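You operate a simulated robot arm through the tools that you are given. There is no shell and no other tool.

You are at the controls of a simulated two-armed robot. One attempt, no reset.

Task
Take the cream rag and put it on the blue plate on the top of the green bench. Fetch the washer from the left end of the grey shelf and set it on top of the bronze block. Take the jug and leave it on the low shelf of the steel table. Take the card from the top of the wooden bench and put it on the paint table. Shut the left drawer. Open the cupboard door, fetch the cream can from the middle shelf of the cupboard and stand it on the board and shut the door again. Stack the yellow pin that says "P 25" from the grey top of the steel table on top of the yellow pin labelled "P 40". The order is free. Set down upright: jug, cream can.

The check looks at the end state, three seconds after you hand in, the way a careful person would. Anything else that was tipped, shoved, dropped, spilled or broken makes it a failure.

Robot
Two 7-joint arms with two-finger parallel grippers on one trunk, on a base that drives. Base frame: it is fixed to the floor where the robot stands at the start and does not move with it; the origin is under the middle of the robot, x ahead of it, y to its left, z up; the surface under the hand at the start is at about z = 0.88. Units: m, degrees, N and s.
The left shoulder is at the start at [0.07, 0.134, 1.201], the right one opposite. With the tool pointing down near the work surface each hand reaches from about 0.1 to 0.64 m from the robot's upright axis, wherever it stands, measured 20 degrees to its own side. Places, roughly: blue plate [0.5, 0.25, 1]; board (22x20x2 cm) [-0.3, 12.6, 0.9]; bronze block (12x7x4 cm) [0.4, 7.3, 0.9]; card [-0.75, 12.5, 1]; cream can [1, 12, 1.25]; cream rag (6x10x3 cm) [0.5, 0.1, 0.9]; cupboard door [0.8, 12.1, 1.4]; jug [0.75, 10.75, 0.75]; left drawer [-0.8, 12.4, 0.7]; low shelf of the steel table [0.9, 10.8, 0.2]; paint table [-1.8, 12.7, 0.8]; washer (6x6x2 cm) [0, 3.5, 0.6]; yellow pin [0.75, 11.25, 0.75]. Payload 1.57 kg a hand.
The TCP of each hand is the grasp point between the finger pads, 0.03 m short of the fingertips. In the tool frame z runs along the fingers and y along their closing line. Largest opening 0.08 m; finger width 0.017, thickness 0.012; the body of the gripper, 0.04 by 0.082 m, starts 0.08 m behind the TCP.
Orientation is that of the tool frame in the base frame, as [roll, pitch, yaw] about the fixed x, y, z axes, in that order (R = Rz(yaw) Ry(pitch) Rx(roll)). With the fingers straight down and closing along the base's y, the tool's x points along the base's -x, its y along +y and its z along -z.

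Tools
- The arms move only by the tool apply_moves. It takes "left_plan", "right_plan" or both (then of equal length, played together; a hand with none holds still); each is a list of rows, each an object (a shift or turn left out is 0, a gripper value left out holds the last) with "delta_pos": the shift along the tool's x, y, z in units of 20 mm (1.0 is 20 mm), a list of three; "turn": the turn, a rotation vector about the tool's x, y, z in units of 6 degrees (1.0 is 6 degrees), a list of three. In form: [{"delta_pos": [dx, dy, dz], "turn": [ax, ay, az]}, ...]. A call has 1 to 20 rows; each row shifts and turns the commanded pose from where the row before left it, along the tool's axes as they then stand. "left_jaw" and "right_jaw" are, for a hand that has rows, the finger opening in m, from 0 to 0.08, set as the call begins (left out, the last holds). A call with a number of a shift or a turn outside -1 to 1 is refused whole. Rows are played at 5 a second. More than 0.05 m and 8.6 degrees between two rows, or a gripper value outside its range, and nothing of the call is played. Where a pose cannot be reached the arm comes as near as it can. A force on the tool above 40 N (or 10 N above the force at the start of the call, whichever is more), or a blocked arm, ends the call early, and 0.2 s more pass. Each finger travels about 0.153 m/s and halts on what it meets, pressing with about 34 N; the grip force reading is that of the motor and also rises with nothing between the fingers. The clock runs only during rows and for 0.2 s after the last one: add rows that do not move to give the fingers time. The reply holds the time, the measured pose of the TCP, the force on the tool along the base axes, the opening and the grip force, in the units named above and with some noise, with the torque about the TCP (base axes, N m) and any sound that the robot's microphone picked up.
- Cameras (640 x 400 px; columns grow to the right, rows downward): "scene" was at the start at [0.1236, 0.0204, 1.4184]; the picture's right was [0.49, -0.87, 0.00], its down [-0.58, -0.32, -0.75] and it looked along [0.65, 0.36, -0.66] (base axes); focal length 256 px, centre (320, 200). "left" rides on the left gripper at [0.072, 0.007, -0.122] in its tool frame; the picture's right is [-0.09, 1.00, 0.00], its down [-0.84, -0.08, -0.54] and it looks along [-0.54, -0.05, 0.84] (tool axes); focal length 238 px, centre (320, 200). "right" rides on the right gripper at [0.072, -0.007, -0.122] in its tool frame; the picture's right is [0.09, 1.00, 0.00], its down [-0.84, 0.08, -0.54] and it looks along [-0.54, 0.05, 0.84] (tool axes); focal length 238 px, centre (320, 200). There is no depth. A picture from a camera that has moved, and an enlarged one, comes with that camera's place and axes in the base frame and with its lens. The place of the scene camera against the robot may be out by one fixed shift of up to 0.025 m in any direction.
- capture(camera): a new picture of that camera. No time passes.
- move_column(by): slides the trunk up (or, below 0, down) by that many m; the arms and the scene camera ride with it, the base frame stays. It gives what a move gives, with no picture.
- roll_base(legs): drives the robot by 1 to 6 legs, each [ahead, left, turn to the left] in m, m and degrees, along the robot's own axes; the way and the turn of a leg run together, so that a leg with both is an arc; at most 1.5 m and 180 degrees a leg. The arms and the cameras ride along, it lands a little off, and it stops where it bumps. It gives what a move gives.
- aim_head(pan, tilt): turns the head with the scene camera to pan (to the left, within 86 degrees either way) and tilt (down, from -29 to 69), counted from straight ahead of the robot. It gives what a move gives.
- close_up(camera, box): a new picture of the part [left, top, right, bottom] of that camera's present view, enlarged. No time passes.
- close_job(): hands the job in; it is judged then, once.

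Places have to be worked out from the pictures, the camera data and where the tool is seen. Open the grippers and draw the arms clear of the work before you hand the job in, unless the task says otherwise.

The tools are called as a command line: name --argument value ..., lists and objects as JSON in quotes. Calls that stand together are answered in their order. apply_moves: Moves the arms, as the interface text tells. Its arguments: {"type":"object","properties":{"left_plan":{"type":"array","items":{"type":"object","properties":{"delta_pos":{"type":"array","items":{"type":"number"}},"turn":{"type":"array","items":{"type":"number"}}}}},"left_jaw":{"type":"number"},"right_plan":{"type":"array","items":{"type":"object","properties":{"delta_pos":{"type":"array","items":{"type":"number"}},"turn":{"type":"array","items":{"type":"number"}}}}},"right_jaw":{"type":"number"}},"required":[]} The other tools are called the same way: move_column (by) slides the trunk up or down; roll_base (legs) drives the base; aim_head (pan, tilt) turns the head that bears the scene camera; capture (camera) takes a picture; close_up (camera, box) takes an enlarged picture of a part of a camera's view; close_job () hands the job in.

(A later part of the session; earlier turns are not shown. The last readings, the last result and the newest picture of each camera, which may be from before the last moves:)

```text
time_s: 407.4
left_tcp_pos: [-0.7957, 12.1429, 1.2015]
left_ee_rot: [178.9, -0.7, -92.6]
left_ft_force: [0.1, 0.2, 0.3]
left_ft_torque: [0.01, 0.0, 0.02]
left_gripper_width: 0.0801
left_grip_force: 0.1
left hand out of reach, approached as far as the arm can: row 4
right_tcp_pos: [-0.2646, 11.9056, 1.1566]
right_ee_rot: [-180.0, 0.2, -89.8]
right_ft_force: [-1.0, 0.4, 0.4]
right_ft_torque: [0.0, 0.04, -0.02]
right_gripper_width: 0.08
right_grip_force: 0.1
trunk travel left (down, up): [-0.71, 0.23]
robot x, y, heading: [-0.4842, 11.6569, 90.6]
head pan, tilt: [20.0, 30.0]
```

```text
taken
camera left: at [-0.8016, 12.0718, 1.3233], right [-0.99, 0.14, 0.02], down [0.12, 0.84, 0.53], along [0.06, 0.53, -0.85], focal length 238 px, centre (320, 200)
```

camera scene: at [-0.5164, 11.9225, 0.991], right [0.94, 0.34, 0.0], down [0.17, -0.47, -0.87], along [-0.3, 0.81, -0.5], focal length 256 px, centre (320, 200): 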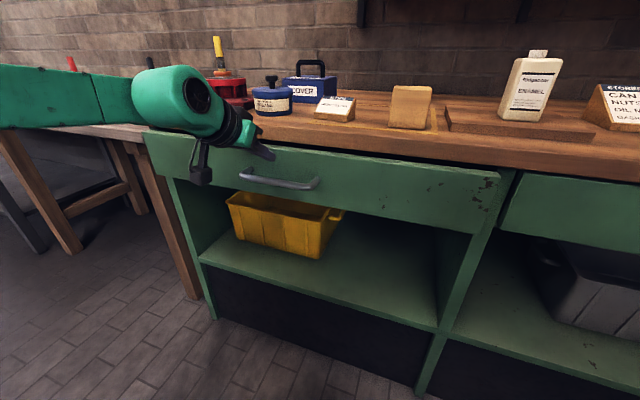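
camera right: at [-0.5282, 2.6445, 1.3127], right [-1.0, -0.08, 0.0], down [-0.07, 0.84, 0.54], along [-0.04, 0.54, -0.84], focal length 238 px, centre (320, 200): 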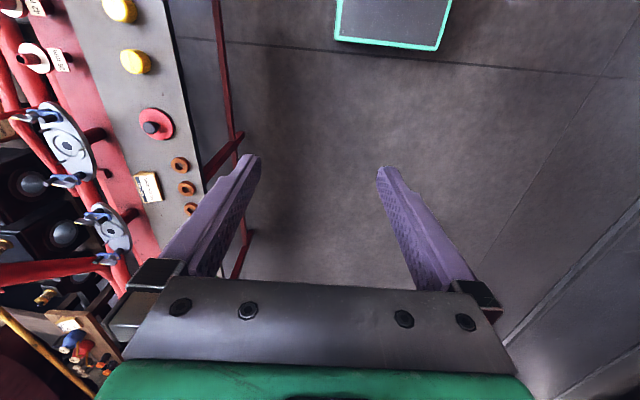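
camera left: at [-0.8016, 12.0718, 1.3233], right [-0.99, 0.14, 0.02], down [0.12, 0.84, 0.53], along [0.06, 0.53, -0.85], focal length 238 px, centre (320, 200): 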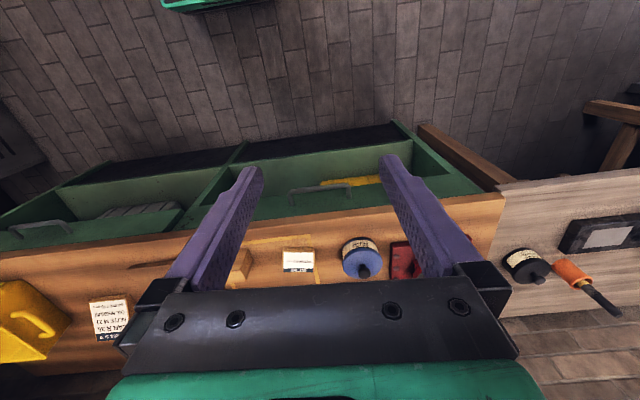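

Seen from above, both drawers are in. I drive forward and right so that the left hand comes over the "SETTING" card.

roll_base --legs '[[0, -0.1, -0.4], [0.3, 0, 0]]'

capture --camera "left"

aim_head --pan 30 --tilt 40

capture --camera "scene"

```text
time_s: 410.1
left_tcp_pos: [-0.6921, 12.4441, 1.2011]
left_ee_rot: [179.0, -0.6, -92.9]
left_ft_force: [-0.3, -0.6, -0.3]
left_ft_torque: [-0.04, -0.05, -0.03]
left_gripper_width: 0.08
left_grip_force: 0.1
right_tcp_pos: [-0.1627, 12.2052, 1.1573]
right_ee_rot: [180.0, 0.1, -90.0]
right_ft_force: [-0.3, 0.2, 0.1]
right_ft_torque: [0.05, 0.02, -0.04]
right_gripper_width: 0.0799
right_grip_force: 0.1
trunk travel left (down, up): [-0.71, 0.23]
robot x, y, heading: [-0.3847, 11.9632, 90.2]
head pan, tilt: [20.0, 30.0]
```

```text
taken
camera left: at [-0.6985, 12.3734, 1.3236], right [-0.99, 0.14, 0.02], down [0.13, 0.84, 0.53], along [0.06, 0.53, -0.85], focal length 238 px, centre (320, 200)
```

left: 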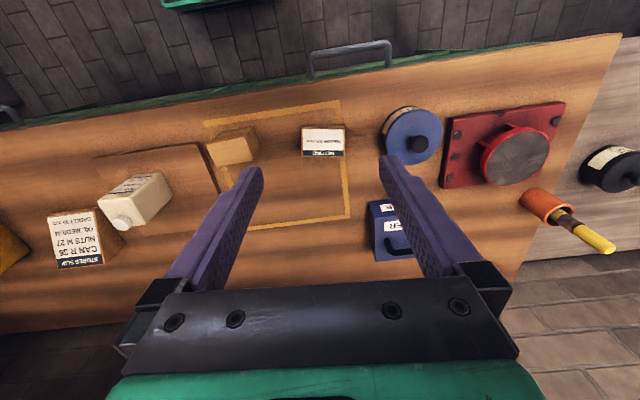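

```text
time_s: 410.9
left_tcp_pos: [-0.6913, 12.4468, 1.2008]
left_ee_rot: [179.0, -0.7, -92.9]
left_ft_force: [-0.3, 0.8, -0.5]
left_ft_torque: [-0.03, 0.05, -0.03]
left_gripper_width: 0.0804
left_grip_force: 0.0
right_tcp_pos: [-0.1623, 12.2066, 1.1567]
right_ee_rot: [-179.9, 0.1, -89.9]
right_ft_force: [0.9, 0.7, -0.7]
right_ft_torque: [0.0, -0.01, -0.01]
right_gripper_width: 0.0802
right_grip_force: 0.1
trunk travel left (down, up): [-0.71, 0.23]
robot x, y, heading: [-0.3824, 11.9581, 90.0]
head pan, tilt: [30.0, 40.0]
```

```text
taken
camera scene: at [-0.426, 12.0628, 1.3556], right [0.87, 0.5, 0.0], down [0.32, -0.56, -0.77], along [-0.38, 0.66, -0.64], focal length 256 px, centre (320, 200)
```

scene: 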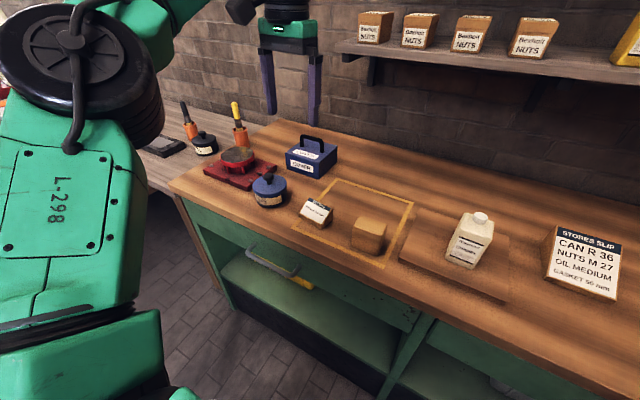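

The card is nearly ahead of the fingers. I enlarge the views to measure it.

close_up --camera "left" --box '[260, 90, 390, 190]'

close_up --camera "scene" --box '[260, 160, 420, 270]'

```text
4.00 times, centred on (325, 140) of left
camera zoom: at [-0.6984, 12.3754, 1.3229], right [-0.99, 0.14, 0.02], down [0.13, 0.84, 0.53], along [0.06, 0.53, -0.85], focal length 953 px, centre (300, 440)
```

zoom: 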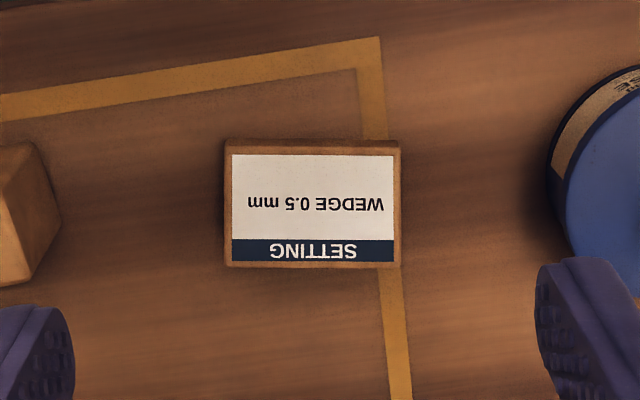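

```text
3.64 times, centred on (340, 215) of scene
camera zoom: at [-0.426, 12.0628, 1.3556], right [0.87, 0.5, 0.0], down [0.32, -0.56, -0.77], along [-0.38, 0.66, -0.64], focal length 932 px, centre (247, 146)
```

zoom: 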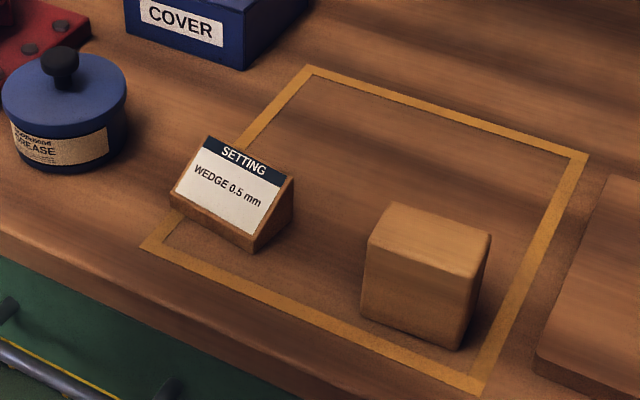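

The card is a small wedge stand, about 8 cm wide (too wide for the jaws) and 5 cm deep with a low front lip, turned about 8 degrees; centre about [-0.692, 12.52]. I will grip it front-to-back, so I turn the hand by 95 degrees up here and drive 6 cm closer.

apply_moves --left_plan '[{"turn": [0, 0, 0.99]}, {"turn": [0, 0, 0.99]}, {"turn": [0, 0, 0.99]}, {"turn": [0, 0, 0.99]}, {"turn": [0, 0, 0.99]}, {"turn": [0, 0, 0.99]}, {"turn": [0, 0, 0.99]}, {"turn": [0, 0, 0.99]}, {"turn": [0, 0, 0.99]}, {"turn": [0, 0, 0.99]}, {"turn": [0, 0, 0.99]}, {"turn": [0, 0, 0.99]}, {"turn": [0, 0, 0.99]}, {"turn": [0, 0, 0.99]}, {"turn": [0, 0, 0.99]}, {"turn": [0, 0, 0.99]}, {"turn": [0, 0, 0]}]'

roll_base --legs '[[0.06, 0, 0]]'

capture --camera "left"

capture --camera "scene"

```text
time_s: 414.5
left_tcp_pos: [-0.6912, 12.4459, 1.2018]
left_ee_rot: [-179.2, -1.0, 172.0]
left_ft_force: [-0.2, -0.7, 0.2]
left_ft_torque: [0.02, -0.01, 0.02]
left_gripper_width: 0.08
left_grip_force: 0.0
right_tcp_pos: [-0.1622, 12.2066, 1.1566]
right_ee_rot: [-180.0, 0.2, -90.0]
right_ft_force: [0.3, 0.7, -1.1]
right_ft_torque: [0.01, 0.0, 0.0]
right_gripper_width: 0.08
right_grip_force: 0.0
trunk travel left (down, up): [-0.71, 0.23]
robot x, y, heading: [-0.3853, 11.9613, 90.0]
head pan, tilt: [30.0, 40.0]
```

```text
time_s: 415.4
left_tcp_pos: [-0.6911, 12.4997, 1.2042]
left_ee_rot: [-179.7, -1.0, 172.0]
left_ft_force: [0.6, -0.1, 1.1]
left_ft_torque: [0.03, -0.01, 0.02]
left_gripper_width: 0.0802
left_grip_force: 0.1
right_tcp_pos: [-0.161, 12.2619, 1.1576]
right_ee_rot: [180.0, 0.4, -90.0]
right_ft_force: [-0.2, -0.2, -0.4]
right_ft_torque: [0.05, -0.04, -0.01]
right_gripper_width: 0.08
right_grip_force: 0.1
trunk travel left (down, up): [-0.71, 0.23]
robot x, y, heading: [-0.3789, 12.0211, 89.8]
head pan, tilt: [30.0, 40.0]
```

```text
taken
camera left: at [-0.7583, 12.5169, 1.3261], right [0.23, 0.97, -0.01], down [0.83, -0.19, 0.53], along [0.51, -0.13, -0.85], focal length 238 px, centre (320, 200)
```

left: 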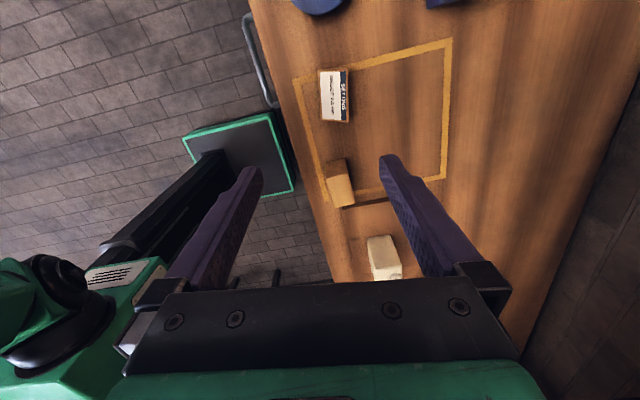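

```text
taken
camera scene: at [-0.4258, 12.1161, 1.3562], right [0.87, 0.5, 0.0], down [0.32, -0.55, -0.77], along [-0.38, 0.67, -0.64], focal length 256 px, centre (320, 200)
```

scene: 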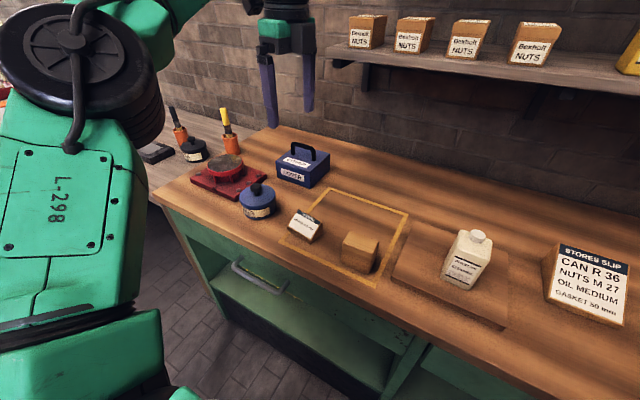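

The hand turned well; the card reads [-0.694, 12.523] from here too. I shift over it and descend to z 1.0.

apply_moves --left_plan '[{"delta_pos": [0.1, 0.4, 0.5]}, {"delta_pos": [0.1, 0.4, 1]}, {"delta_pos": [0, 0, 1]}, {"delta_pos": [0, 0, 1]}, {"delta_pos": [0, 0, 1]}, {"delta_pos": [0, 0, 1]}, {"delta_pos": [0, 0, 1]}, {"delta_pos": [0, 0, 1]}, {"delta_pos": [0, 0, 1]}, {"delta_pos": [0, 0, 1]}, {"delta_pos": [0, 0, 0.7]}, {"delta_pos": [0, 0, 0]}]'

capture --camera "left"

close_up --camera "scene" --box '[220, 140, 420, 280]'

```text
time_s: 418.0
left_tcp_pos: [-0.6976, 12.52, 0.9979]
left_ee_rot: [-179.3, -1.0, 172.0]
left_ft_force: [-0.4, -0.6, -0.4]
left_ft_torque: [0.0, -0.03, 0.0]
left_gripper_width: 0.0801
left_grip_force: 0.0
right_tcp_pos: [-0.1619, 12.2649, 1.1582]
right_ee_rot: [-180.0, 0.2, -90.0]
right_ft_force: [-0.4, 0.0, -0.4]
right_ft_torque: [-0.01, -0.01, -0.04]
right_gripper_width: 0.0803
right_grip_force: 0.1
trunk travel left (down, up): [-0.71, 0.23]
robot x, y, heading: [-0.3827, 12.0138, 89.8]
head pan, tilt: [30.0, 40.0]
```

```text
taken
camera left: at [-0.7642, 12.5367, 1.1195], right [0.23, 0.97, -0.01], down [0.83, -0.19, 0.53], along [0.51, -0.13, -0.85], focal length 238 px, centre (320, 200)
```

left: 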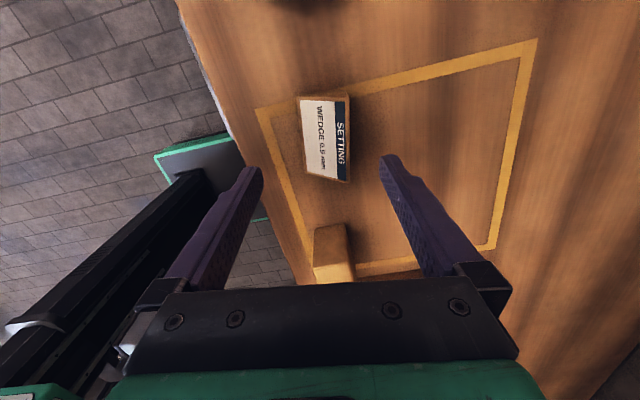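

```text
2.86 times, centred on (320, 210) of scene
camera zoom: at [-0.4259, 12.1212, 1.3556], right [0.87, 0.5, 0.0], down [0.32, -0.56, -0.77], along [-0.38, 0.66, -0.64], focal length 733 px, centre (320, 171)
```

zoom: 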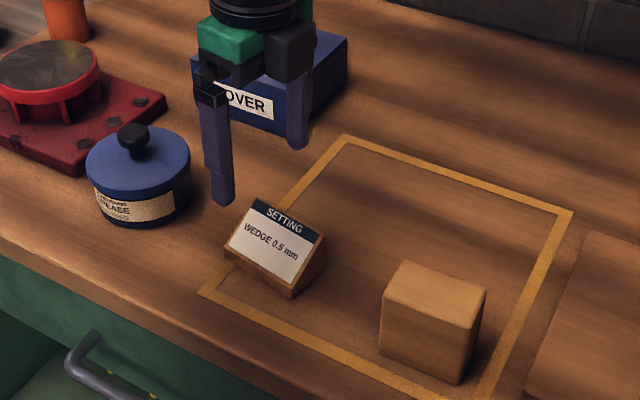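

Card centre [-0.690, 12.520], depth about 48 mm, matching the hand's turn. I shift 7 mm and go down to TCP 0.915.

apply_moves --left_plan '[{"delta_pos": [-0.37, 0.05, 0.5]}, {"delta_pos": [0, 0, 0.9]}, {"delta_pos": [0, 0, 0.9]}, {"delta_pos": [0, 0, 0.9]}, {"delta_pos": [0, 0, 0.9]}, {"delta_pos": [0, 0, 0]}]'

capture --camera "left"

close_up --camera "scene" --box '[220, 140, 420, 280]'

```text
time_s: 419.4
left_tcp_pos: [-0.6904, 12.5189, 0.9151]
left_ee_rot: [-179.3, -1.0, 172.0]
left_ft_force: [-0.6, 0.2, 0.3]
left_ft_torque: [0.01, 0.01, 0.01]
left_gripper_width: 0.0799
left_grip_force: 0.1
right_tcp_pos: [-0.1618, 12.2651, 1.1561]
right_ee_rot: [-180.0, 0.3, -90.0]
right_ft_force: [0.1, 0.7, -0.2]
right_ft_torque: [0.01, -0.02, 0.03]
right_gripper_width: 0.08
right_grip_force: 0.0
trunk travel left (down, up): [-0.71, 0.23]
robot x, y, heading: [-0.3846, 12.0191, 89.9]
head pan, tilt: [30.0, 40.0]
```

```text
taken
camera left: at [-0.7579, 12.5351, 1.0371], right [0.23, 0.97, -0.01], down [0.83, -0.19, 0.53], along [0.51, -0.13, -0.85], focal length 238 px, centre (320, 200)
```

left: 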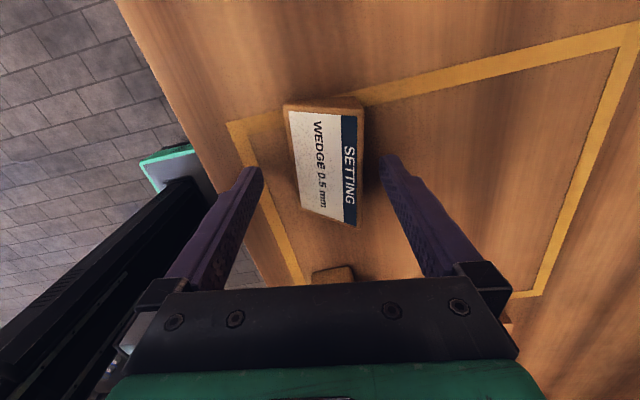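

```text
2.86 times, centred on (320, 210) of scene
camera zoom: at [-0.4259, 12.1212, 1.3556], right [0.87, 0.5, 0.0], down [0.32, -0.56, -0.77], along [-0.38, 0.66, -0.64], focal length 733 px, centre (320, 171)
```

zoom: 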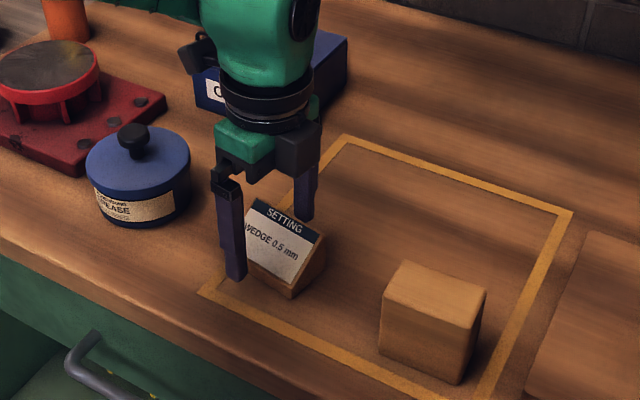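

The fingers straddle the card front and back. I go down in small steps to feel the bench.

apply_moves --left_plan '[{"delta_pos": [0.1, 0.05, 0.3]}, {"delta_pos": [0, 0, 0.25]}, {"delta_pos": [0, 0, 0.1]}, {"delta_pos": [0, 0, 0.1]}, {"delta_pos": [0, 0, 0]}]'

```text
time_s: 420.6
left_tcp_pos: [-0.6934, 12.5207, 0.8983]
left_ee_rot: [-179.3, -1.0, 172.1]
left_ft_force: [0.3, -0.9, 0.0]
left_ft_torque: [-0.02, 0.0, -0.01]
left_gripper_width: 0.0801
left_grip_force: 0.1
right_tcp_pos: [-0.1621, 12.2661, 1.1553]
right_ee_rot: [180.0, 0.2, -89.9]
right_ft_force: [0.0, 1.7, -0.3]
right_ft_torque: [0.02, 0.01, 0.01]
right_gripper_width: 0.0799
right_grip_force: 0.0
trunk travel left (down, up): [-0.71, 0.23]
robot x, y, heading: [-0.3842, 12.0167, 89.6]
head pan, tilt: [30.0, 40.0]
```

apply_moves --left_plan '[{"delta_pos": [0, 0, 0.08]}, {"delta_pos": [0, 0, 0.08]}, {"delta_pos": [0, 0, 0.08]}, {"delta_pos": [0, 0, 0]}]'

```text
time_s: 421.6
left_tcp_pos: [-0.6934, 12.5204, 0.8947]
left_ee_rot: [-179.3, -1.0, 171.9]
left_ft_force: [-0.5, 0.0, -0.4]
left_ft_torque: [0.02, -0.01, 0.0]
left_gripper_width: 0.0799
left_grip_force: 0.1
right_tcp_pos: [-0.1614, 12.2663, 1.1567]
right_ee_rot: [-180.0, 0.2, -90.0]
right_ft_force: [0.1, -0.8, 0.7]
right_ft_torque: [-0.01, 0.0, 0.0]
right_gripper_width: 0.0799
right_grip_force: 0.0
trunk travel left (down, up): [-0.71, 0.23]
robot x, y, heading: [-0.388, 12.0172, 90.0]
head pan, tilt: [30.0, 40.0]
```

apply_moves --left_plan '[{"delta_pos": [0, 0, 0.08]}, {"delta_pos": [0, 0, 0.08]}, {"delta_pos": [0, 0, 0.08]}, {"delta_pos": [0, 0, 0.08]}, {"delta_pos": [0, 0, 0]}]'

capture --camera "left"

```text
time_s: 422.8
left_tcp_pos: [-0.6947, 12.5188, 0.8907]
left_ee_rot: [-179.6, -1.0, 172.1]
left_ft_force: [-2.3, 1.0, 9.9]
left_ft_torque: [0.52, -0.09, 0.11]
left_gripper_width: 0.0798
left_grip_force: 0.0
right_tcp_pos: [-0.1626, 12.265, 1.1577]
right_ee_rot: [179.9, 0.4, -90.1]
right_ft_force: [-0.6, 0.9, -0.6]
right_ft_torque: [0.01, 0.03, 0.02]
right_gripper_width: 0.0801
right_grip_force: 0.0
trunk travel left (down, up): [-0.71, 0.23]
robot x, y, heading: [-0.3839, 12.0211, 89.8]
head pan, tilt: [30.0, 40.0]
```

```text
taken
camera left: at [-0.7602, 12.536, 1.0131], right [0.23, 0.97, -0.01], down [0.83, -0.19, 0.53], along [0.51, -0.13, -0.85], focal length 238 px, centre (320, 200)
```

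left: 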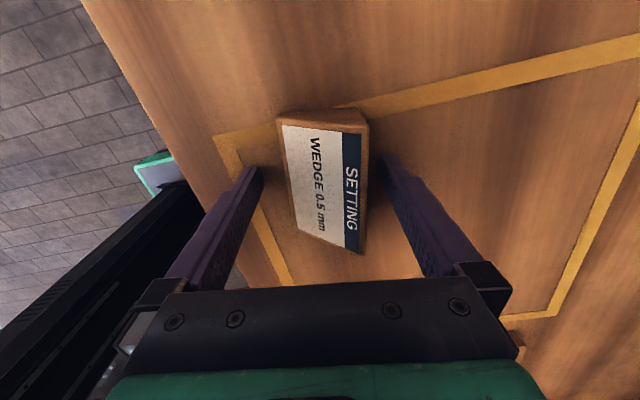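

The bench is felt at TCP 0.891. I rise 1 mm and close front-to-back on the card.

apply_moves --left_plan '[{"delta_pos": [0, 0, -0.08]}, {"delta_pos": [0, 0, 0]}]'

apply_moves --left_plan '[{"delta_pos": [0, 0, 0]}, {"delta_pos": [0, 0, 0]}, {"delta_pos": [0, 0, 0]}, {"delta_pos": [0, 0, 0]}]' --left_jaw 0.0

capture --camera "left"

close_up --camera "scene" --box '[240, 160, 380, 260]'

```text
time_s: 423.4
left_tcp_pos: [-0.6938, 12.5191, 0.8905]
left_ee_rot: [-179.4, -0.9, 172.0]
left_ft_force: [-2.2, 2.5, 4.7]
left_ft_torque: [0.36, 0.01, 0.13]
left_gripper_width: 0.08
left_grip_force: 0.0
right_tcp_pos: [-0.163, 12.2656, 1.1578]
right_ee_rot: [180.0, 0.2, -90.0]
right_ft_force: [0.1, -0.5, 0.6]
right_ft_torque: [0.01, 0.0, -0.01]
right_gripper_width: 0.0799
right_grip_force: 0.0
trunk travel left (down, up): [-0.71, 0.23]
robot x, y, heading: [-0.3875, 12.0182, 89.9]
head pan, tilt: [30.0, 40.0]
```

```text
time_s: 424.4
left_tcp_pos: [-0.6918, 12.5189, 0.8906]
left_ee_rot: [-179.2, -1.2, 172.0]
left_ft_force: [1.8, 0.8, 1.6]
left_ft_torque: [0.14, -0.18, -0.08]
left_gripper_width: 0.0483
left_grip_force: 34.4
right_tcp_pos: [-0.1609, 12.2655, 1.156]
right_ee_rot: [179.9, 0.2, -90.0]
right_ft_force: [-0.1, 0.7, -0.1]
right_ft_torque: [0.01, 0.03, 0.03]
right_gripper_width: 0.0802
right_grip_force: 0.0
trunk travel left (down, up): [-0.71, 0.23]
robot x, y, heading: [-0.3823, 12.0198, 89.7]
head pan, tilt: [30.0, 40.0]
```

```text
taken
camera left: at [-0.7593, 12.5366, 1.0131], right [0.23, 0.97, -0.01], down [0.83, -0.19, 0.53], along [0.51, -0.13, -0.85], focal length 238 px, centre (320, 200)
```

left: 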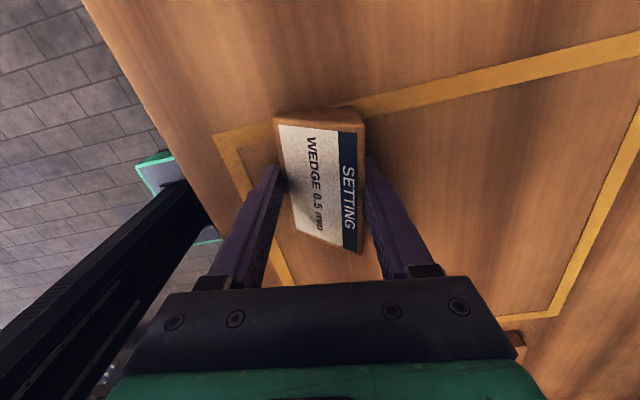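

```text
4.00 times, centred on (310, 210) of scene
camera zoom: at [-0.4251, 12.1213, 1.3556], right [0.87, 0.5, 0.0], down [0.32, -0.56, -0.77], along [-0.38, 0.66, -0.64], focal length 1026 px, centre (360, 160)
```

zoom: 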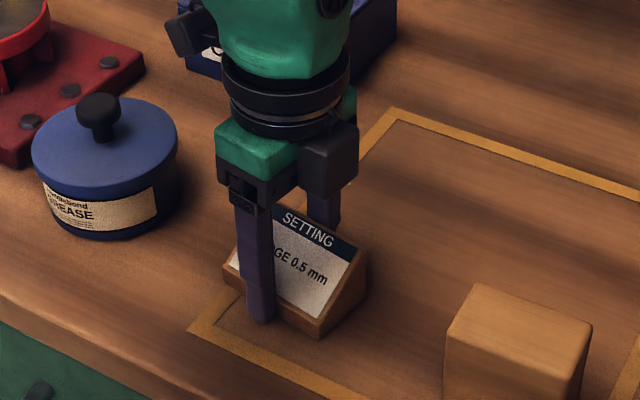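

Gripped at 48 mm on the lip and back. I lift very slowly and check that it comes along.

apply_moves --left_plan '[{"delta_pos": [0, 0, -0.08]}, {"delta_pos": [0, 0, -0.12]}, {"delta_pos": [0, 0, -0.15]}, {"delta_pos": [0, 0, -0.2]}, {"delta_pos": [0, 0, -0.2]}, {"delta_pos": [0, 0, -0.2]}, {"delta_pos": [0, 0, 0]}]'

capture --camera "left"

close_up --camera "scene" --box '[240, 160, 380, 260]'

```text
time_s: 426.0
left_tcp_pos: [-0.6942, 12.5201, 0.9084]
left_ee_rot: [-179.4, -0.8, 172.1]
left_ft_force: [-0.1, 0.6, -1.6]
left_ft_torque: [0.02, -0.01, 0.0]
left_gripper_width: 0.0482
left_grip_force: 34.2
right_tcp_pos: [-0.1618, 12.2662, 1.1579]
right_ee_rot: [179.9, 0.2, -90.0]
right_ft_force: [-0.7, 0.4, -0.7]
right_ft_torque: [-0.01, 0.05, -0.02]
right_gripper_width: 0.0799
right_grip_force: 0.0
trunk travel left (down, up): [-0.71, 0.23]
robot x, y, heading: [-0.3833, 12.02, 89.7]
head pan, tilt: [30.0, 40.0]
```

```text
taken
camera left: at [-0.7602, 12.5371, 1.0317], right [0.23, 0.97, -0.01], down [0.83, -0.19, 0.53], along [0.51, -0.13, -0.85], focal length 238 px, centre (320, 200)
```

left: 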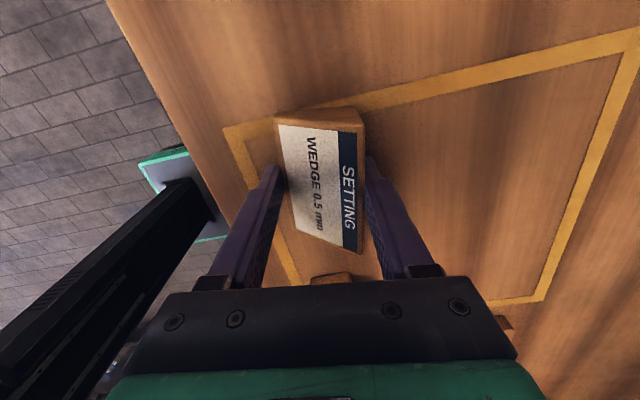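

```text
4.00 times, centred on (310, 210) of scene
camera zoom: at [-0.4263, 12.1219, 1.3556], right [0.87, 0.5, 0.0], down [0.32, -0.56, -0.77], along [-0.38, 0.66, -0.64], focal length 1026 px, centre (360, 160)
```

zoom: 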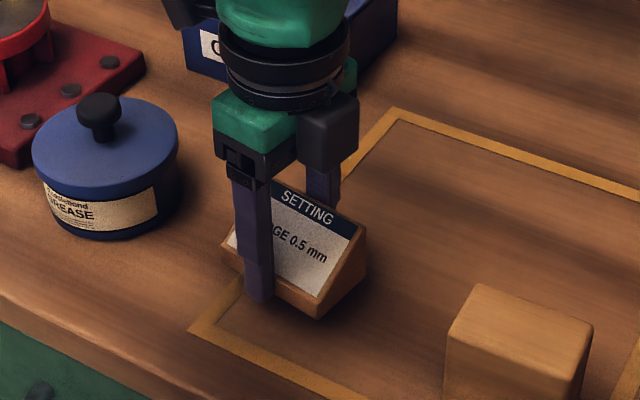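

The card hangs level in the grip. I raise it with the trunk by 0.2 m and back away from the bench, then look toward the paint table.

move_column --by 0.2

roll_base --legs '[[-0.2, 0, 0], [-0.3, 0, 0]]'

aim_head --pan 40 --tilt 30

capture --camera "scene"

capture --camera "left"

```text
time_s: 428.2
left_tcp_pos: [-0.6927, 12.5204, 1.1094]
left_ee_rot: [-179.3, -0.9, 171.9]
left_ft_force: [0.4, 0.7, -2.8]
left_ft_torque: [0.02, 0.01, 0.0]
left_gripper_width: 0.0483
left_grip_force: 34.5
right_tcp_pos: [-0.1629, 12.2665, 1.3563]
right_ee_rot: [-179.9, 0.3, -90.1]
right_ft_force: [0.9, 0.5, 0.5]
right_ft_torque: [0.04, 0.01, 0.0]
right_gripper_width: 0.0798
right_grip_force: 0.1
trunk travel left (down, up): [-0.91, 0.03]
robot x, y, heading: [-0.3829, 12.0171, 89.7]
head pan, tilt: [30.0, 40.0]
```

```text
time_s: 431.4
left_tcp_pos: [-0.6943, 12.0243, 1.1076]
left_ee_rot: [-179.3, -0.9, 172.0]
left_ft_force: [-0.5, 1.0, -2.4]
left_ft_torque: [-0.04, -0.01, -0.01]
left_gripper_width: 0.0484
left_grip_force: 33.7
right_tcp_pos: [-0.1631, 11.7707, 1.3554]
right_ee_rot: [180.0, 0.1, -90.1]
right_ft_force: [0.2, 0.2, 0.7]
right_ft_torque: [0.01, 0.0, 0.0]
right_gripper_width: 0.0799
right_grip_force: 0.1
trunk travel left (down, up): [-0.91, 0.03]
robot x, y, heading: [-0.3885, 11.5155, 90.1]
head pan, tilt: [30.0, 40.0]
```

```text
time_s: 432.2
left_tcp_pos: [-0.6948, 12.0214, 1.1086]
left_ee_rot: [-179.3, -0.9, 172.1]
left_ft_force: [0.7, -0.2, -2.4]
left_ft_torque: [-0.03, 0.0, -0.01]
left_gripper_width: 0.0485
left_grip_force: 34.1
right_tcp_pos: [-0.1631, 11.7676, 1.3553]
right_ee_rot: [180.0, 0.2, -90.1]
right_ft_force: [0.2, 0.4, -0.1]
right_ft_torque: [-0.02, -0.01, -0.01]
right_gripper_width: 0.0798
right_grip_force: 0.1
trunk travel left (down, up): [-0.91, 0.03]
robot x, y, heading: [-0.3844, 11.5199, 90.1]
head pan, tilt: [40.0, 30.0]
```

```text
taken
camera scene: at [-0.4428, 11.6192, 1.5708], right [0.77, 0.64, 0.0], down [0.32, -0.38, -0.87], along [-0.55, 0.66, -0.5], focal length 256 px, centre (320, 200)
```

scene: 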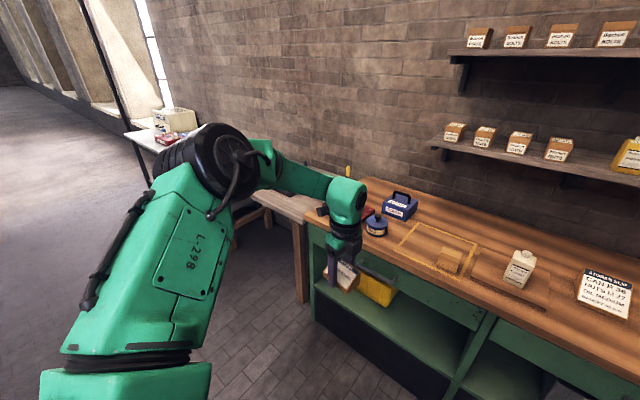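

```text
taken
camera left: at [-0.7608, 12.039, 1.2315], right [0.23, 0.97, -0.01], down [0.83, -0.19, 0.53], along [0.51, -0.13, -0.85], focal length 238 px, centre (320, 200)
```

left: 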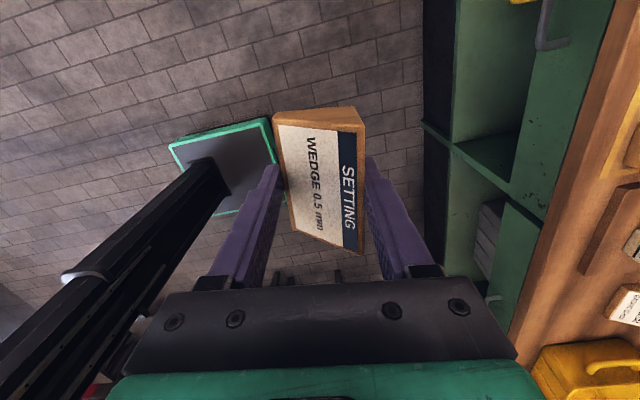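

The card is held securely. I drive left along the benches to see the paint table.

roll_base --legs '[[0, 0.6, 0], [0, 0.4, 0]]'

aim_head --pan 10 --tilt 30

capture --camera "scene"

aim_head --pan 45 --tilt 25

capture --camera "scene"

```text
time_s: 437.7
left_tcp_pos: [-1.6899, 12.0315, 1.1093]
left_ee_rot: [-179.3, -1.2, 171.7]
left_ft_force: [0.4, -0.4, -2.1]
left_ft_torque: [0.02, 0.0, -0.04]
left_gripper_width: 0.0484
left_grip_force: 33.6
right_tcp_pos: [-1.16, 11.7729, 1.3559]
right_ee_rot: [179.8, 0.2, -90.5]
right_ft_force: [0.3, 0.2, 0.0]
right_ft_torque: [0.04, 0.03, -0.02]
right_gripper_width: 0.0796
right_grip_force: 0.0
trunk travel left (down, up): [-0.91, 0.03]
robot x, y, heading: [-1.3853, 11.5283, 89.3]
head pan, tilt: [40.0, 30.0]
```

```text
time_s: 438.6
left_tcp_pos: [-1.6934, 12.0309, 1.1083]
left_ee_rot: [-179.2, -0.9, 171.7]
left_ft_force: [0.9, 0.1, -2.6]
left_ft_torque: [-0.02, 0.06, 0.0]
left_gripper_width: 0.0486
left_grip_force: 34.0
right_tcp_pos: [-1.1651, 11.7735, 1.3567]
right_ee_rot: [-179.9, 0.2, -90.5]
right_ft_force: [0.2, 0.3, 0.3]
right_ft_torque: [0.0, -0.01, -0.04]
right_gripper_width: 0.0799
right_grip_force: 0.1
trunk travel left (down, up): [-0.91, 0.03]
robot x, y, heading: [-1.3873, 11.5288, 89.3]
head pan, tilt: [10.0, 30.0]
```

```text
taken
camera scene: at [-1.4027, 11.6461, 1.5709], right [0.99, 0.17, 0.0], down [0.08, -0.49, -0.87], along [-0.14, 0.85, -0.5], focal length 256 px, centre (320, 200)
```

scene: 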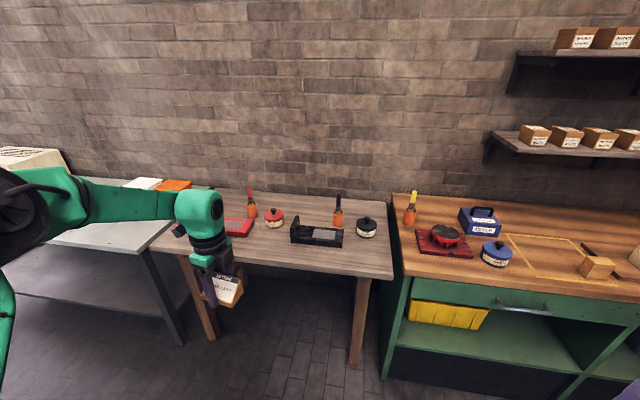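

```text
time_s: 439.6
left_tcp_pos: [-1.6926, 12.0313, 1.1105]
left_ee_rot: [-179.4, -0.8, 171.7]
left_ft_force: [-0.6, -0.2, -2.0]
left_ft_torque: [0.0, 0.02, 0.02]
left_gripper_width: 0.0485
left_grip_force: 33.5
right_tcp_pos: [-1.1644, 11.7736, 1.3567]
right_ee_rot: [179.9, 0.2, -90.6]
right_ft_force: [0.1, 0.6, 0.1]
right_ft_torque: [0.05, -0.01, 0.03]
right_gripper_width: 0.0801
right_grip_force: 0.1
trunk travel left (down, up): [-0.91, 0.03]
robot x, y, heading: [-1.3849, 11.5277, 89.6]
head pan, tilt: [45.0, 25.0]
```

```text
taken
camera scene: at [-1.4509, 11.6228, 1.5789], right [0.71, 0.7, 0.0], down [0.3, -0.3, -0.91], along [-0.63, 0.65, -0.42], focal length 256 px, centre (320, 200)
```

scene: 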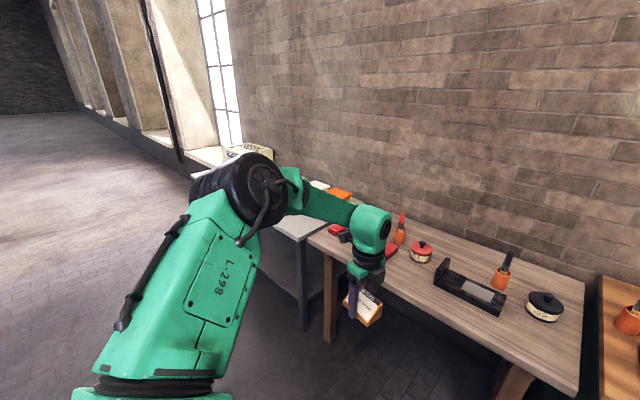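

Between the workbench and a grey table on the far left stands the planked table with brush pots and jars, x about -2.28 to -1.22: that is the paint table. I go for the free place at its right front, about [-1.38, 12.54], and drive so that the left hand comes there.

roll_base --legs '[[0.2, -0.31, 0.5]]'

aim_head --pan 30 --tilt 40

capture --camera "scene"

```text
time_s: 442.0
left_tcp_pos: [-1.3899, 12.2258, 1.1083]
left_ee_rot: [-179.4, -0.8, 172.1]
left_ft_force: [-1.3, -0.7, -1.6]
left_ft_torque: [-0.01, 0.0, 0.02]
left_gripper_width: 0.0485
left_grip_force: 33.6
right_tcp_pos: [-0.8596, 11.9729, 1.3579]
right_ee_rot: [-179.9, 0.3, -90.0]
right_ft_force: [-0.2, 0.8, 0.4]
right_ft_torque: [0.03, 0.01, 0.0]
right_gripper_width: 0.0801
right_grip_force: 0.1
trunk travel left (down, up): [-0.91, 0.03]
robot x, y, heading: [-1.0782, 11.7229, 90.0]
head pan, tilt: [45.0, 25.0]
```

```text
time_s: 442.8
left_tcp_pos: [-1.3877, 12.2275, 1.1097]
left_ee_rot: [-179.3, -1.0, 172.2]
left_ft_force: [0.5, -0.8, -2.3]
left_ft_torque: [-0.06, 0.0, 0.01]
left_gripper_width: 0.0484
left_grip_force: 33.9
right_tcp_pos: [-0.8561, 11.9739, 1.356]
right_ee_rot: [-180.0, 0.3, -90.0]
right_ft_force: [0.1, -0.8, -0.4]
right_ft_torque: [-0.01, -0.01, -0.01]
right_gripper_width: 0.0799
right_grip_force: 0.1
trunk travel left (down, up): [-0.91, 0.03]
robot x, y, heading: [-1.0731, 11.7255, 90.0]
head pan, tilt: [30.0, 40.0]
```

```text
taken
camera scene: at [-1.1199, 11.8297, 1.5556], right [0.87, 0.5, 0.0], down [0.32, -0.56, -0.77], along [-0.38, 0.66, -0.64], focal length 256 px, centre (320, 200)
```

scene: 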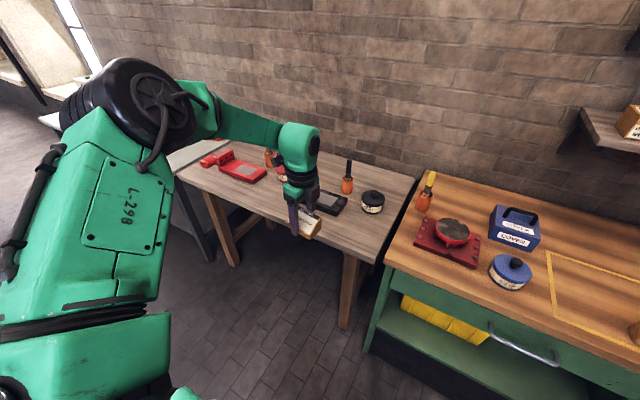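

The spot around [-1.38, 12.54] is free on the paint table. I drive 0.31 m forward and lower the trunk by 0.2 m.

roll_base --legs '[[0.31, 0, 0]]'

move_column --by -0.2

capture --camera "left"

capture --camera "scene"

```text
time_s: 444.8
left_tcp_pos: [-1.3872, 12.5329, 1.1113]
left_ee_rot: [-179.4, -1.0, 172.1]
left_ft_force: [-0.2, -0.5, -2.3]
left_ft_torque: [0.0, 0.01, 0.01]
left_gripper_width: 0.0484
left_grip_force: 33.7
right_tcp_pos: [-0.8558, 12.2794, 1.3572]
right_ee_rot: [180.0, 0.2, -90.0]
right_ft_force: [0.2, -0.9, 0.7]
right_ft_torque: [0.05, -0.01, -0.04]
right_gripper_width: 0.0802
right_grip_force: 0.1
trunk travel left (down, up): [-0.91, 0.03]
robot x, y, heading: [-1.0784, 12.035, 89.9]
head pan, tilt: [30.0, 40.0]
```

```text
time_s: 447.0
left_tcp_pos: [-1.3864, 12.5353, 0.9096]
left_ee_rot: [-179.4, -0.8, 172.0]
left_ft_force: [0.6, 0.3, -2.8]
left_ft_torque: [-0.01, 0.02, -0.02]
left_gripper_width: 0.0483
left_grip_force: 34.3
right_tcp_pos: [-0.8561, 12.2814, 1.1562]
right_ee_rot: [180.0, 0.3, -90.0]
right_ft_force: [0.4, 0.1, 0.7]
right_ft_torque: [-0.01, -0.03, 0.01]
right_gripper_width: 0.0799
right_grip_force: 0.1
trunk travel left (down, up): [-0.71, 0.23]
robot x, y, heading: [-1.0752, 12.0331, 90.0]
head pan, tilt: [30.0, 40.0]
```

```text
taken
camera left: at [-1.4539, 12.5529, 1.0317], right [0.23, 0.97, -0.01], down [0.83, -0.19, 0.53], along [0.51, -0.13, -0.85], focal length 238 px, centre (320, 200)
```

left: 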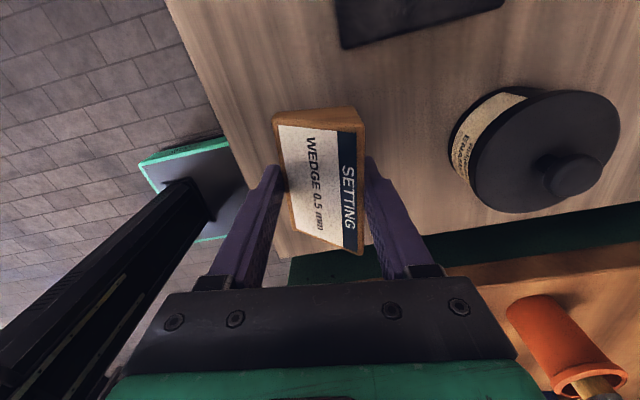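

```text
taken
camera scene: at [-1.1197, 12.1378, 1.3556], right [0.87, 0.5, 0.0], down [0.32, -0.56, -0.77], along [-0.38, 0.66, -0.64], focal length 256 px, centre (320, 200)
```

scene: 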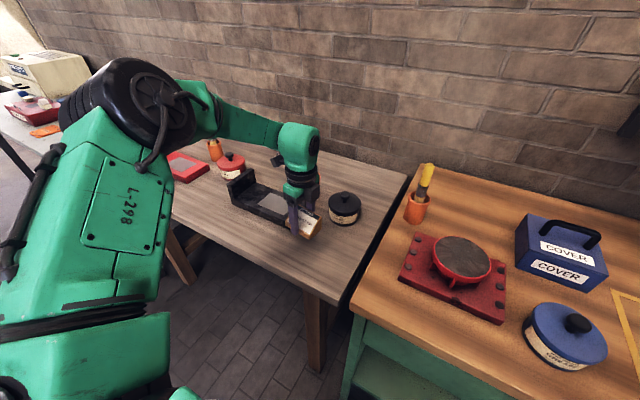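

The card is over free table, at least 2.7 cm from the stand and the jar. I lower the trunk 6 cm and then feel down with the arm.

move_column --by -0.06

apply_moves --left_plan '[{"delta_pos": [0, 0, 0.15]}, {"delta_pos": [0, 0, 0.15]}, {"delta_pos": [0, 0, 0.15]}, {"delta_pos": [0, 0, 0.1]}, {"delta_pos": [0, 0, 0]}]'

close_up --camera "scene" --box '[210, 120, 390, 260]'

```text
time_s: 448.0
left_tcp_pos: [-1.3868, 12.5355, 0.849]
left_ee_rot: [-179.3, -0.9, 172.1]
left_ft_force: [0.1, -0.4, -2.4]
left_ft_torque: [0.0, 0.02, 0.0]
left_gripper_width: 0.0486
left_grip_force: 34.2
right_tcp_pos: [-0.8547, 12.2813, 1.0964]
right_ee_rot: [180.0, 0.2, -90.0]
right_ft_force: [-0.1, -0.4, -0.7]
right_ft_torque: [0.0, -0.01, 0.01]
right_gripper_width: 0.0797
right_grip_force: 0.0
trunk travel left (down, up): [-0.65, 0.29]
robot x, y, heading: [-1.0774, 12.0336, 90.0]
head pan, tilt: [30.0, 40.0]
```

```text
time_s: 449.2
left_tcp_pos: [-1.3882, 12.5345, 0.8381]
left_ee_rot: [-179.3, -1.0, 172.1]
left_ft_force: [0.8, -0.2, -2.3]
left_ft_torque: [-0.01, 0.01, -0.02]
left_gripper_width: 0.0483
left_grip_force: 34.0
right_tcp_pos: [-0.8564, 12.2827, 1.0974]
right_ee_rot: [180.0, 0.2, -90.1]
right_ft_force: [-0.6, -0.1, -0.5]
right_ft_torque: [-0.03, -0.03, -0.02]
right_gripper_width: 0.0799
right_grip_force: 0.0
trunk travel left (down, up): [-0.65, 0.29]
robot x, y, heading: [-1.0764, 12.0364, 89.8]
head pan, tilt: [30.0, 40.0]
```

```text
2.86 times, centred on (300, 190) of scene
camera zoom: at [-1.1197, 12.1378, 1.2956], right [0.87, 0.5, 0.0], down [0.32, -0.56, -0.77], along [-0.38, 0.66, -0.64], focal length 733 px, centre (377, 229)
```

zoom: 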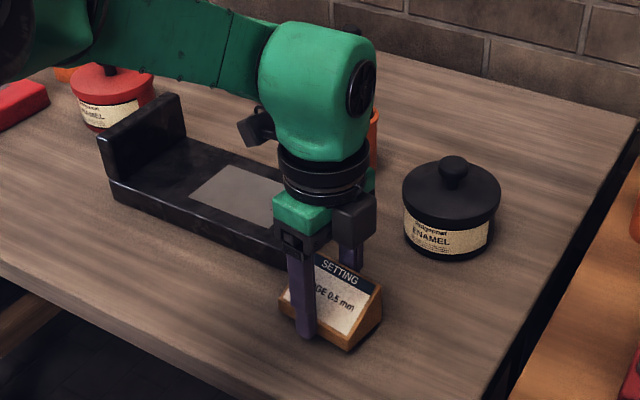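

Still free (weight only). I go on in 2 mm steps.

apply_moves --left_plan '[{"delta_pos": [0, 0, 0.1]}, {"delta_pos": [0, 0, 0.1]}, {"delta_pos": [0, 0, 0.1]}, {"delta_pos": [0, 0, 0.1]}, {"delta_pos": [0, 0, 0.1]}, {"delta_pos": [0, 0, 0]}]'

```text
time_s: 450.6
left_tcp_pos: [-1.3876, 12.5353, 0.8312]
left_ee_rot: [-179.5, -1.1, 172.1]
left_ft_force: [-4.8, 3.4, 15.3]
left_ft_torque: [-0.17, -0.52, 0.08]
left_gripper_width: 0.0482
left_grip_force: 33.8
right_tcp_pos: [-0.8545, 12.28, 1.097]
right_ee_rot: [179.9, 0.3, -90.0]
right_ft_force: [0.6, -0.3, 0.1]
right_ft_torque: [0.0, 0.01, -0.03]
right_gripper_width: 0.0799
right_grip_force: 0.2
trunk travel left (down, up): [-0.65, 0.29]
robot x, y, heading: [-1.0767, 12.0357, 90.1]
head pan, tilt: [30.0, 40.0]
```

Contact (15 N) at TCP 0.831. I ease up and open the fingers.

apply_moves --left_plan '[{"delta_pos": [0, 0, -0.1]}, {"delta_pos": [0, 0, 0]}]'

apply_moves --left_plan '[{"delta_pos": [0, 0, 0]}, {"delta_pos": [0, 0, 0]}, {"delta_pos": [0, 0, 0]}, {"delta_pos": [0, 0, 0]}]' --left_jaw 0.075

close_up --camera "scene" --box '[210, 120, 390, 260]'

capture --camera "left"

```text
time_s: 451.2
left_tcp_pos: [-1.3857, 12.5352, 0.8298]
left_ee_rot: [-179.5, -1.0, 172.2]
left_ft_force: [-1.6, 4.1, 6.1]
left_ft_torque: [0.34, -0.22, 0.16]
left_gripper_width: 0.0483
left_grip_force: 34.0
right_tcp_pos: [-0.8548, 12.282, 1.096]
right_ee_rot: [179.9, 0.3, -90.0]
right_ft_force: [-0.5, -0.6, 0.6]
right_ft_torque: [-0.06, 0.0, 0.02]
right_gripper_width: 0.08
right_grip_force: 0.1
trunk travel left (down, up): [-0.65, 0.29]
robot x, y, heading: [-1.0772, 12.0367, 90.2]
head pan, tilt: [30.0, 40.0]
```

```text
time_s: 452.2
left_tcp_pos: [-1.3868, 12.5343, 0.8312]
left_ee_rot: [-179.3, -1.0, 172.0]
left_ft_force: [1.9, -2.0, 3.3]
left_ft_torque: [0.05, -0.11, -0.12]
left_gripper_width: 0.0733
left_grip_force: 0.1
right_tcp_pos: [-0.8547, 12.281, 1.0967]
right_ee_rot: [179.9, 0.3, -90.0]
right_ft_force: [-0.7, 0.0, 0.3]
right_ft_torque: [0.01, 0.0, 0.01]
right_gripper_width: 0.0798
right_grip_force: 0.0
trunk travel left (down, up): [-0.65, 0.29]
robot x, y, heading: [-1.0766, 12.0349, 90.0]
head pan, tilt: [30.0, 40.0]
```

```text
2.86 times, centred on (300, 190) of scene
camera zoom: at [-1.1189, 12.1365, 1.2957], right [0.87, 0.5, 0.0], down [0.32, -0.56, -0.77], along [-0.38, 0.66, -0.64], focal length 733 px, centre (377, 229)
```

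zoom: 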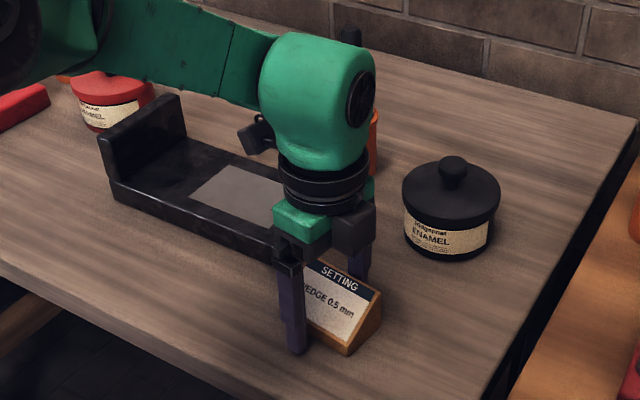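

```text
taken
camera left: at [-1.4535, 12.5515, 0.9532], right [0.23, 0.97, -0.01], down [0.83, -0.19, 0.53], along [0.51, -0.13, -0.85], focal length 238 px, centre (320, 200)
```

left: 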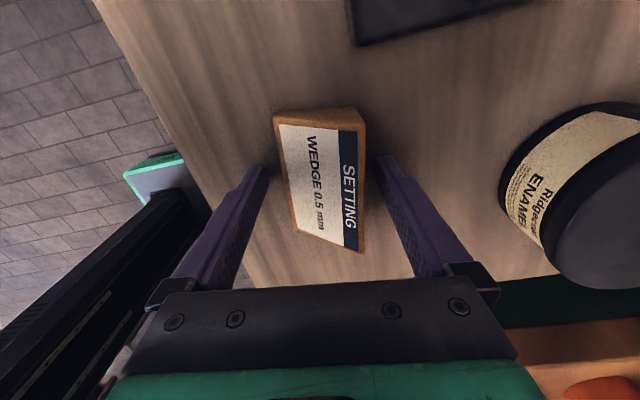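

The card stands on the paint table. I raise the hand straight up and back away.

apply_moves --left_plan '[{"delta_pos": [0, 0, -0.2]}, {"delta_pos": [0, 0, -0.4]}, {"delta_pos": [0, 0, -0.6]}, {"delta_pos": [0, 0, -0.8]}, {"delta_pos": [0, 0, -1]}, {"delta_pos": [0, 0, -1]}, {"delta_pos": [0, 0, -1]}, {"delta_pos": [0, 0, -1]}, {"delta_pos": [0, 0, -1]}, {"delta_pos": [0, 0, -1]}, {"delta_pos": [0, 0, -1]}, {"delta_pos": [0, 0, -1]}, {"delta_pos": [0, 0, 0]}]'

roll_base --legs '[[-0.5, 0, 0]]'

capture --camera "scene"

close_up --camera "scene" --box '[200, 110, 400, 260]'

```text
time_s: 455.0
left_tcp_pos: [-1.3837, 12.5365, 1.0295]
left_ee_rot: [-179.3, -0.9, 172.1]
left_ft_force: [-0.2, -0.2, -0.2]
left_ft_torque: [-0.02, -0.01, 0.04]
left_gripper_width: 0.0751
left_grip_force: 0.0
right_tcp_pos: [-0.8556, 12.2822, 1.0952]
right_ee_rot: [-180.0, 0.2, -90.0]
right_ft_force: [0.4, 0.1, -0.6]
right_ft_torque: [0.0, 0.0, -0.01]
right_gripper_width: 0.0799
right_grip_force: 0.0
trunk travel left (down, up): [-0.65, 0.29]
robot x, y, heading: [-1.0805, 12.0316, 90.0]
head pan, tilt: [30.0, 40.0]
```

```text
time_s: 457.9
left_tcp_pos: [-1.3856, 12.0365, 1.0306]
left_ee_rot: [-179.3, -1.0, 172.0]
left_ft_force: [0.0, 0.0, 0.0]
left_ft_torque: [0.04, 0.05, -0.01]
left_gripper_width: 0.0749
left_grip_force: 0.1
right_tcp_pos: [-0.8572, 11.7815, 1.0971]
right_ee_rot: [179.9, 0.2, -89.9]
right_ft_force: [-0.4, 0.3, 0.1]
right_ft_torque: [0.03, 0.0, -0.01]
right_gripper_width: 0.08
right_grip_force: 0.0
trunk travel left (down, up): [-0.65, 0.29]
robot x, y, heading: [-1.0788, 11.536, 90.2]
head pan, tilt: [30.0, 40.0]
```

```text
taken
camera scene: at [-1.1198, 11.6372, 1.2956], right [0.87, 0.5, 0.0], down [0.32, -0.56, -0.77], along [-0.38, 0.66, -0.64], focal length 256 px, centre (320, 200)
```

scene: 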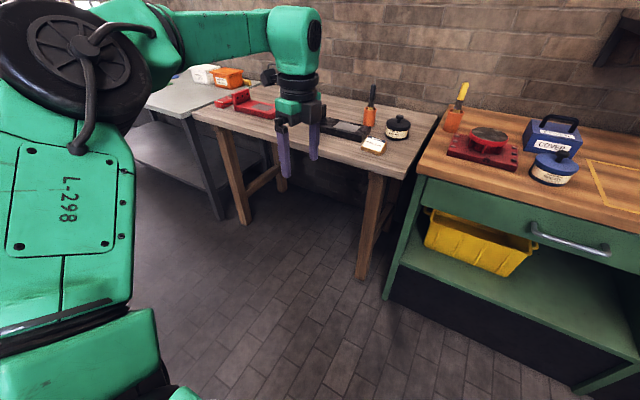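

```text
2.67 times, centred on (300, 185) of scene
camera zoom: at [-1.1198, 11.6372, 1.2956], right [0.87, 0.5, 0.0], down [0.32, -0.56, -0.77], along [-0.38, 0.66, -0.64], focal length 684 px, centre (373, 240)
```

zoom: 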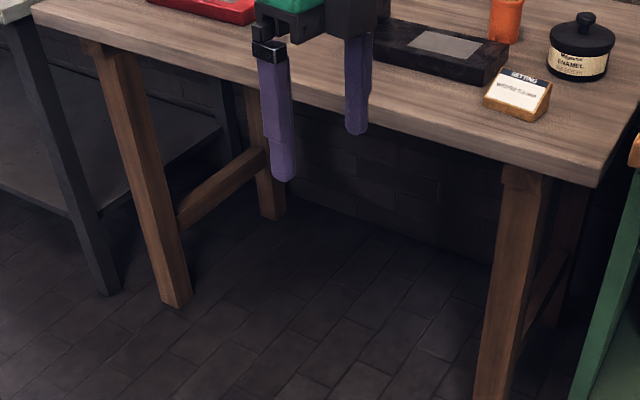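

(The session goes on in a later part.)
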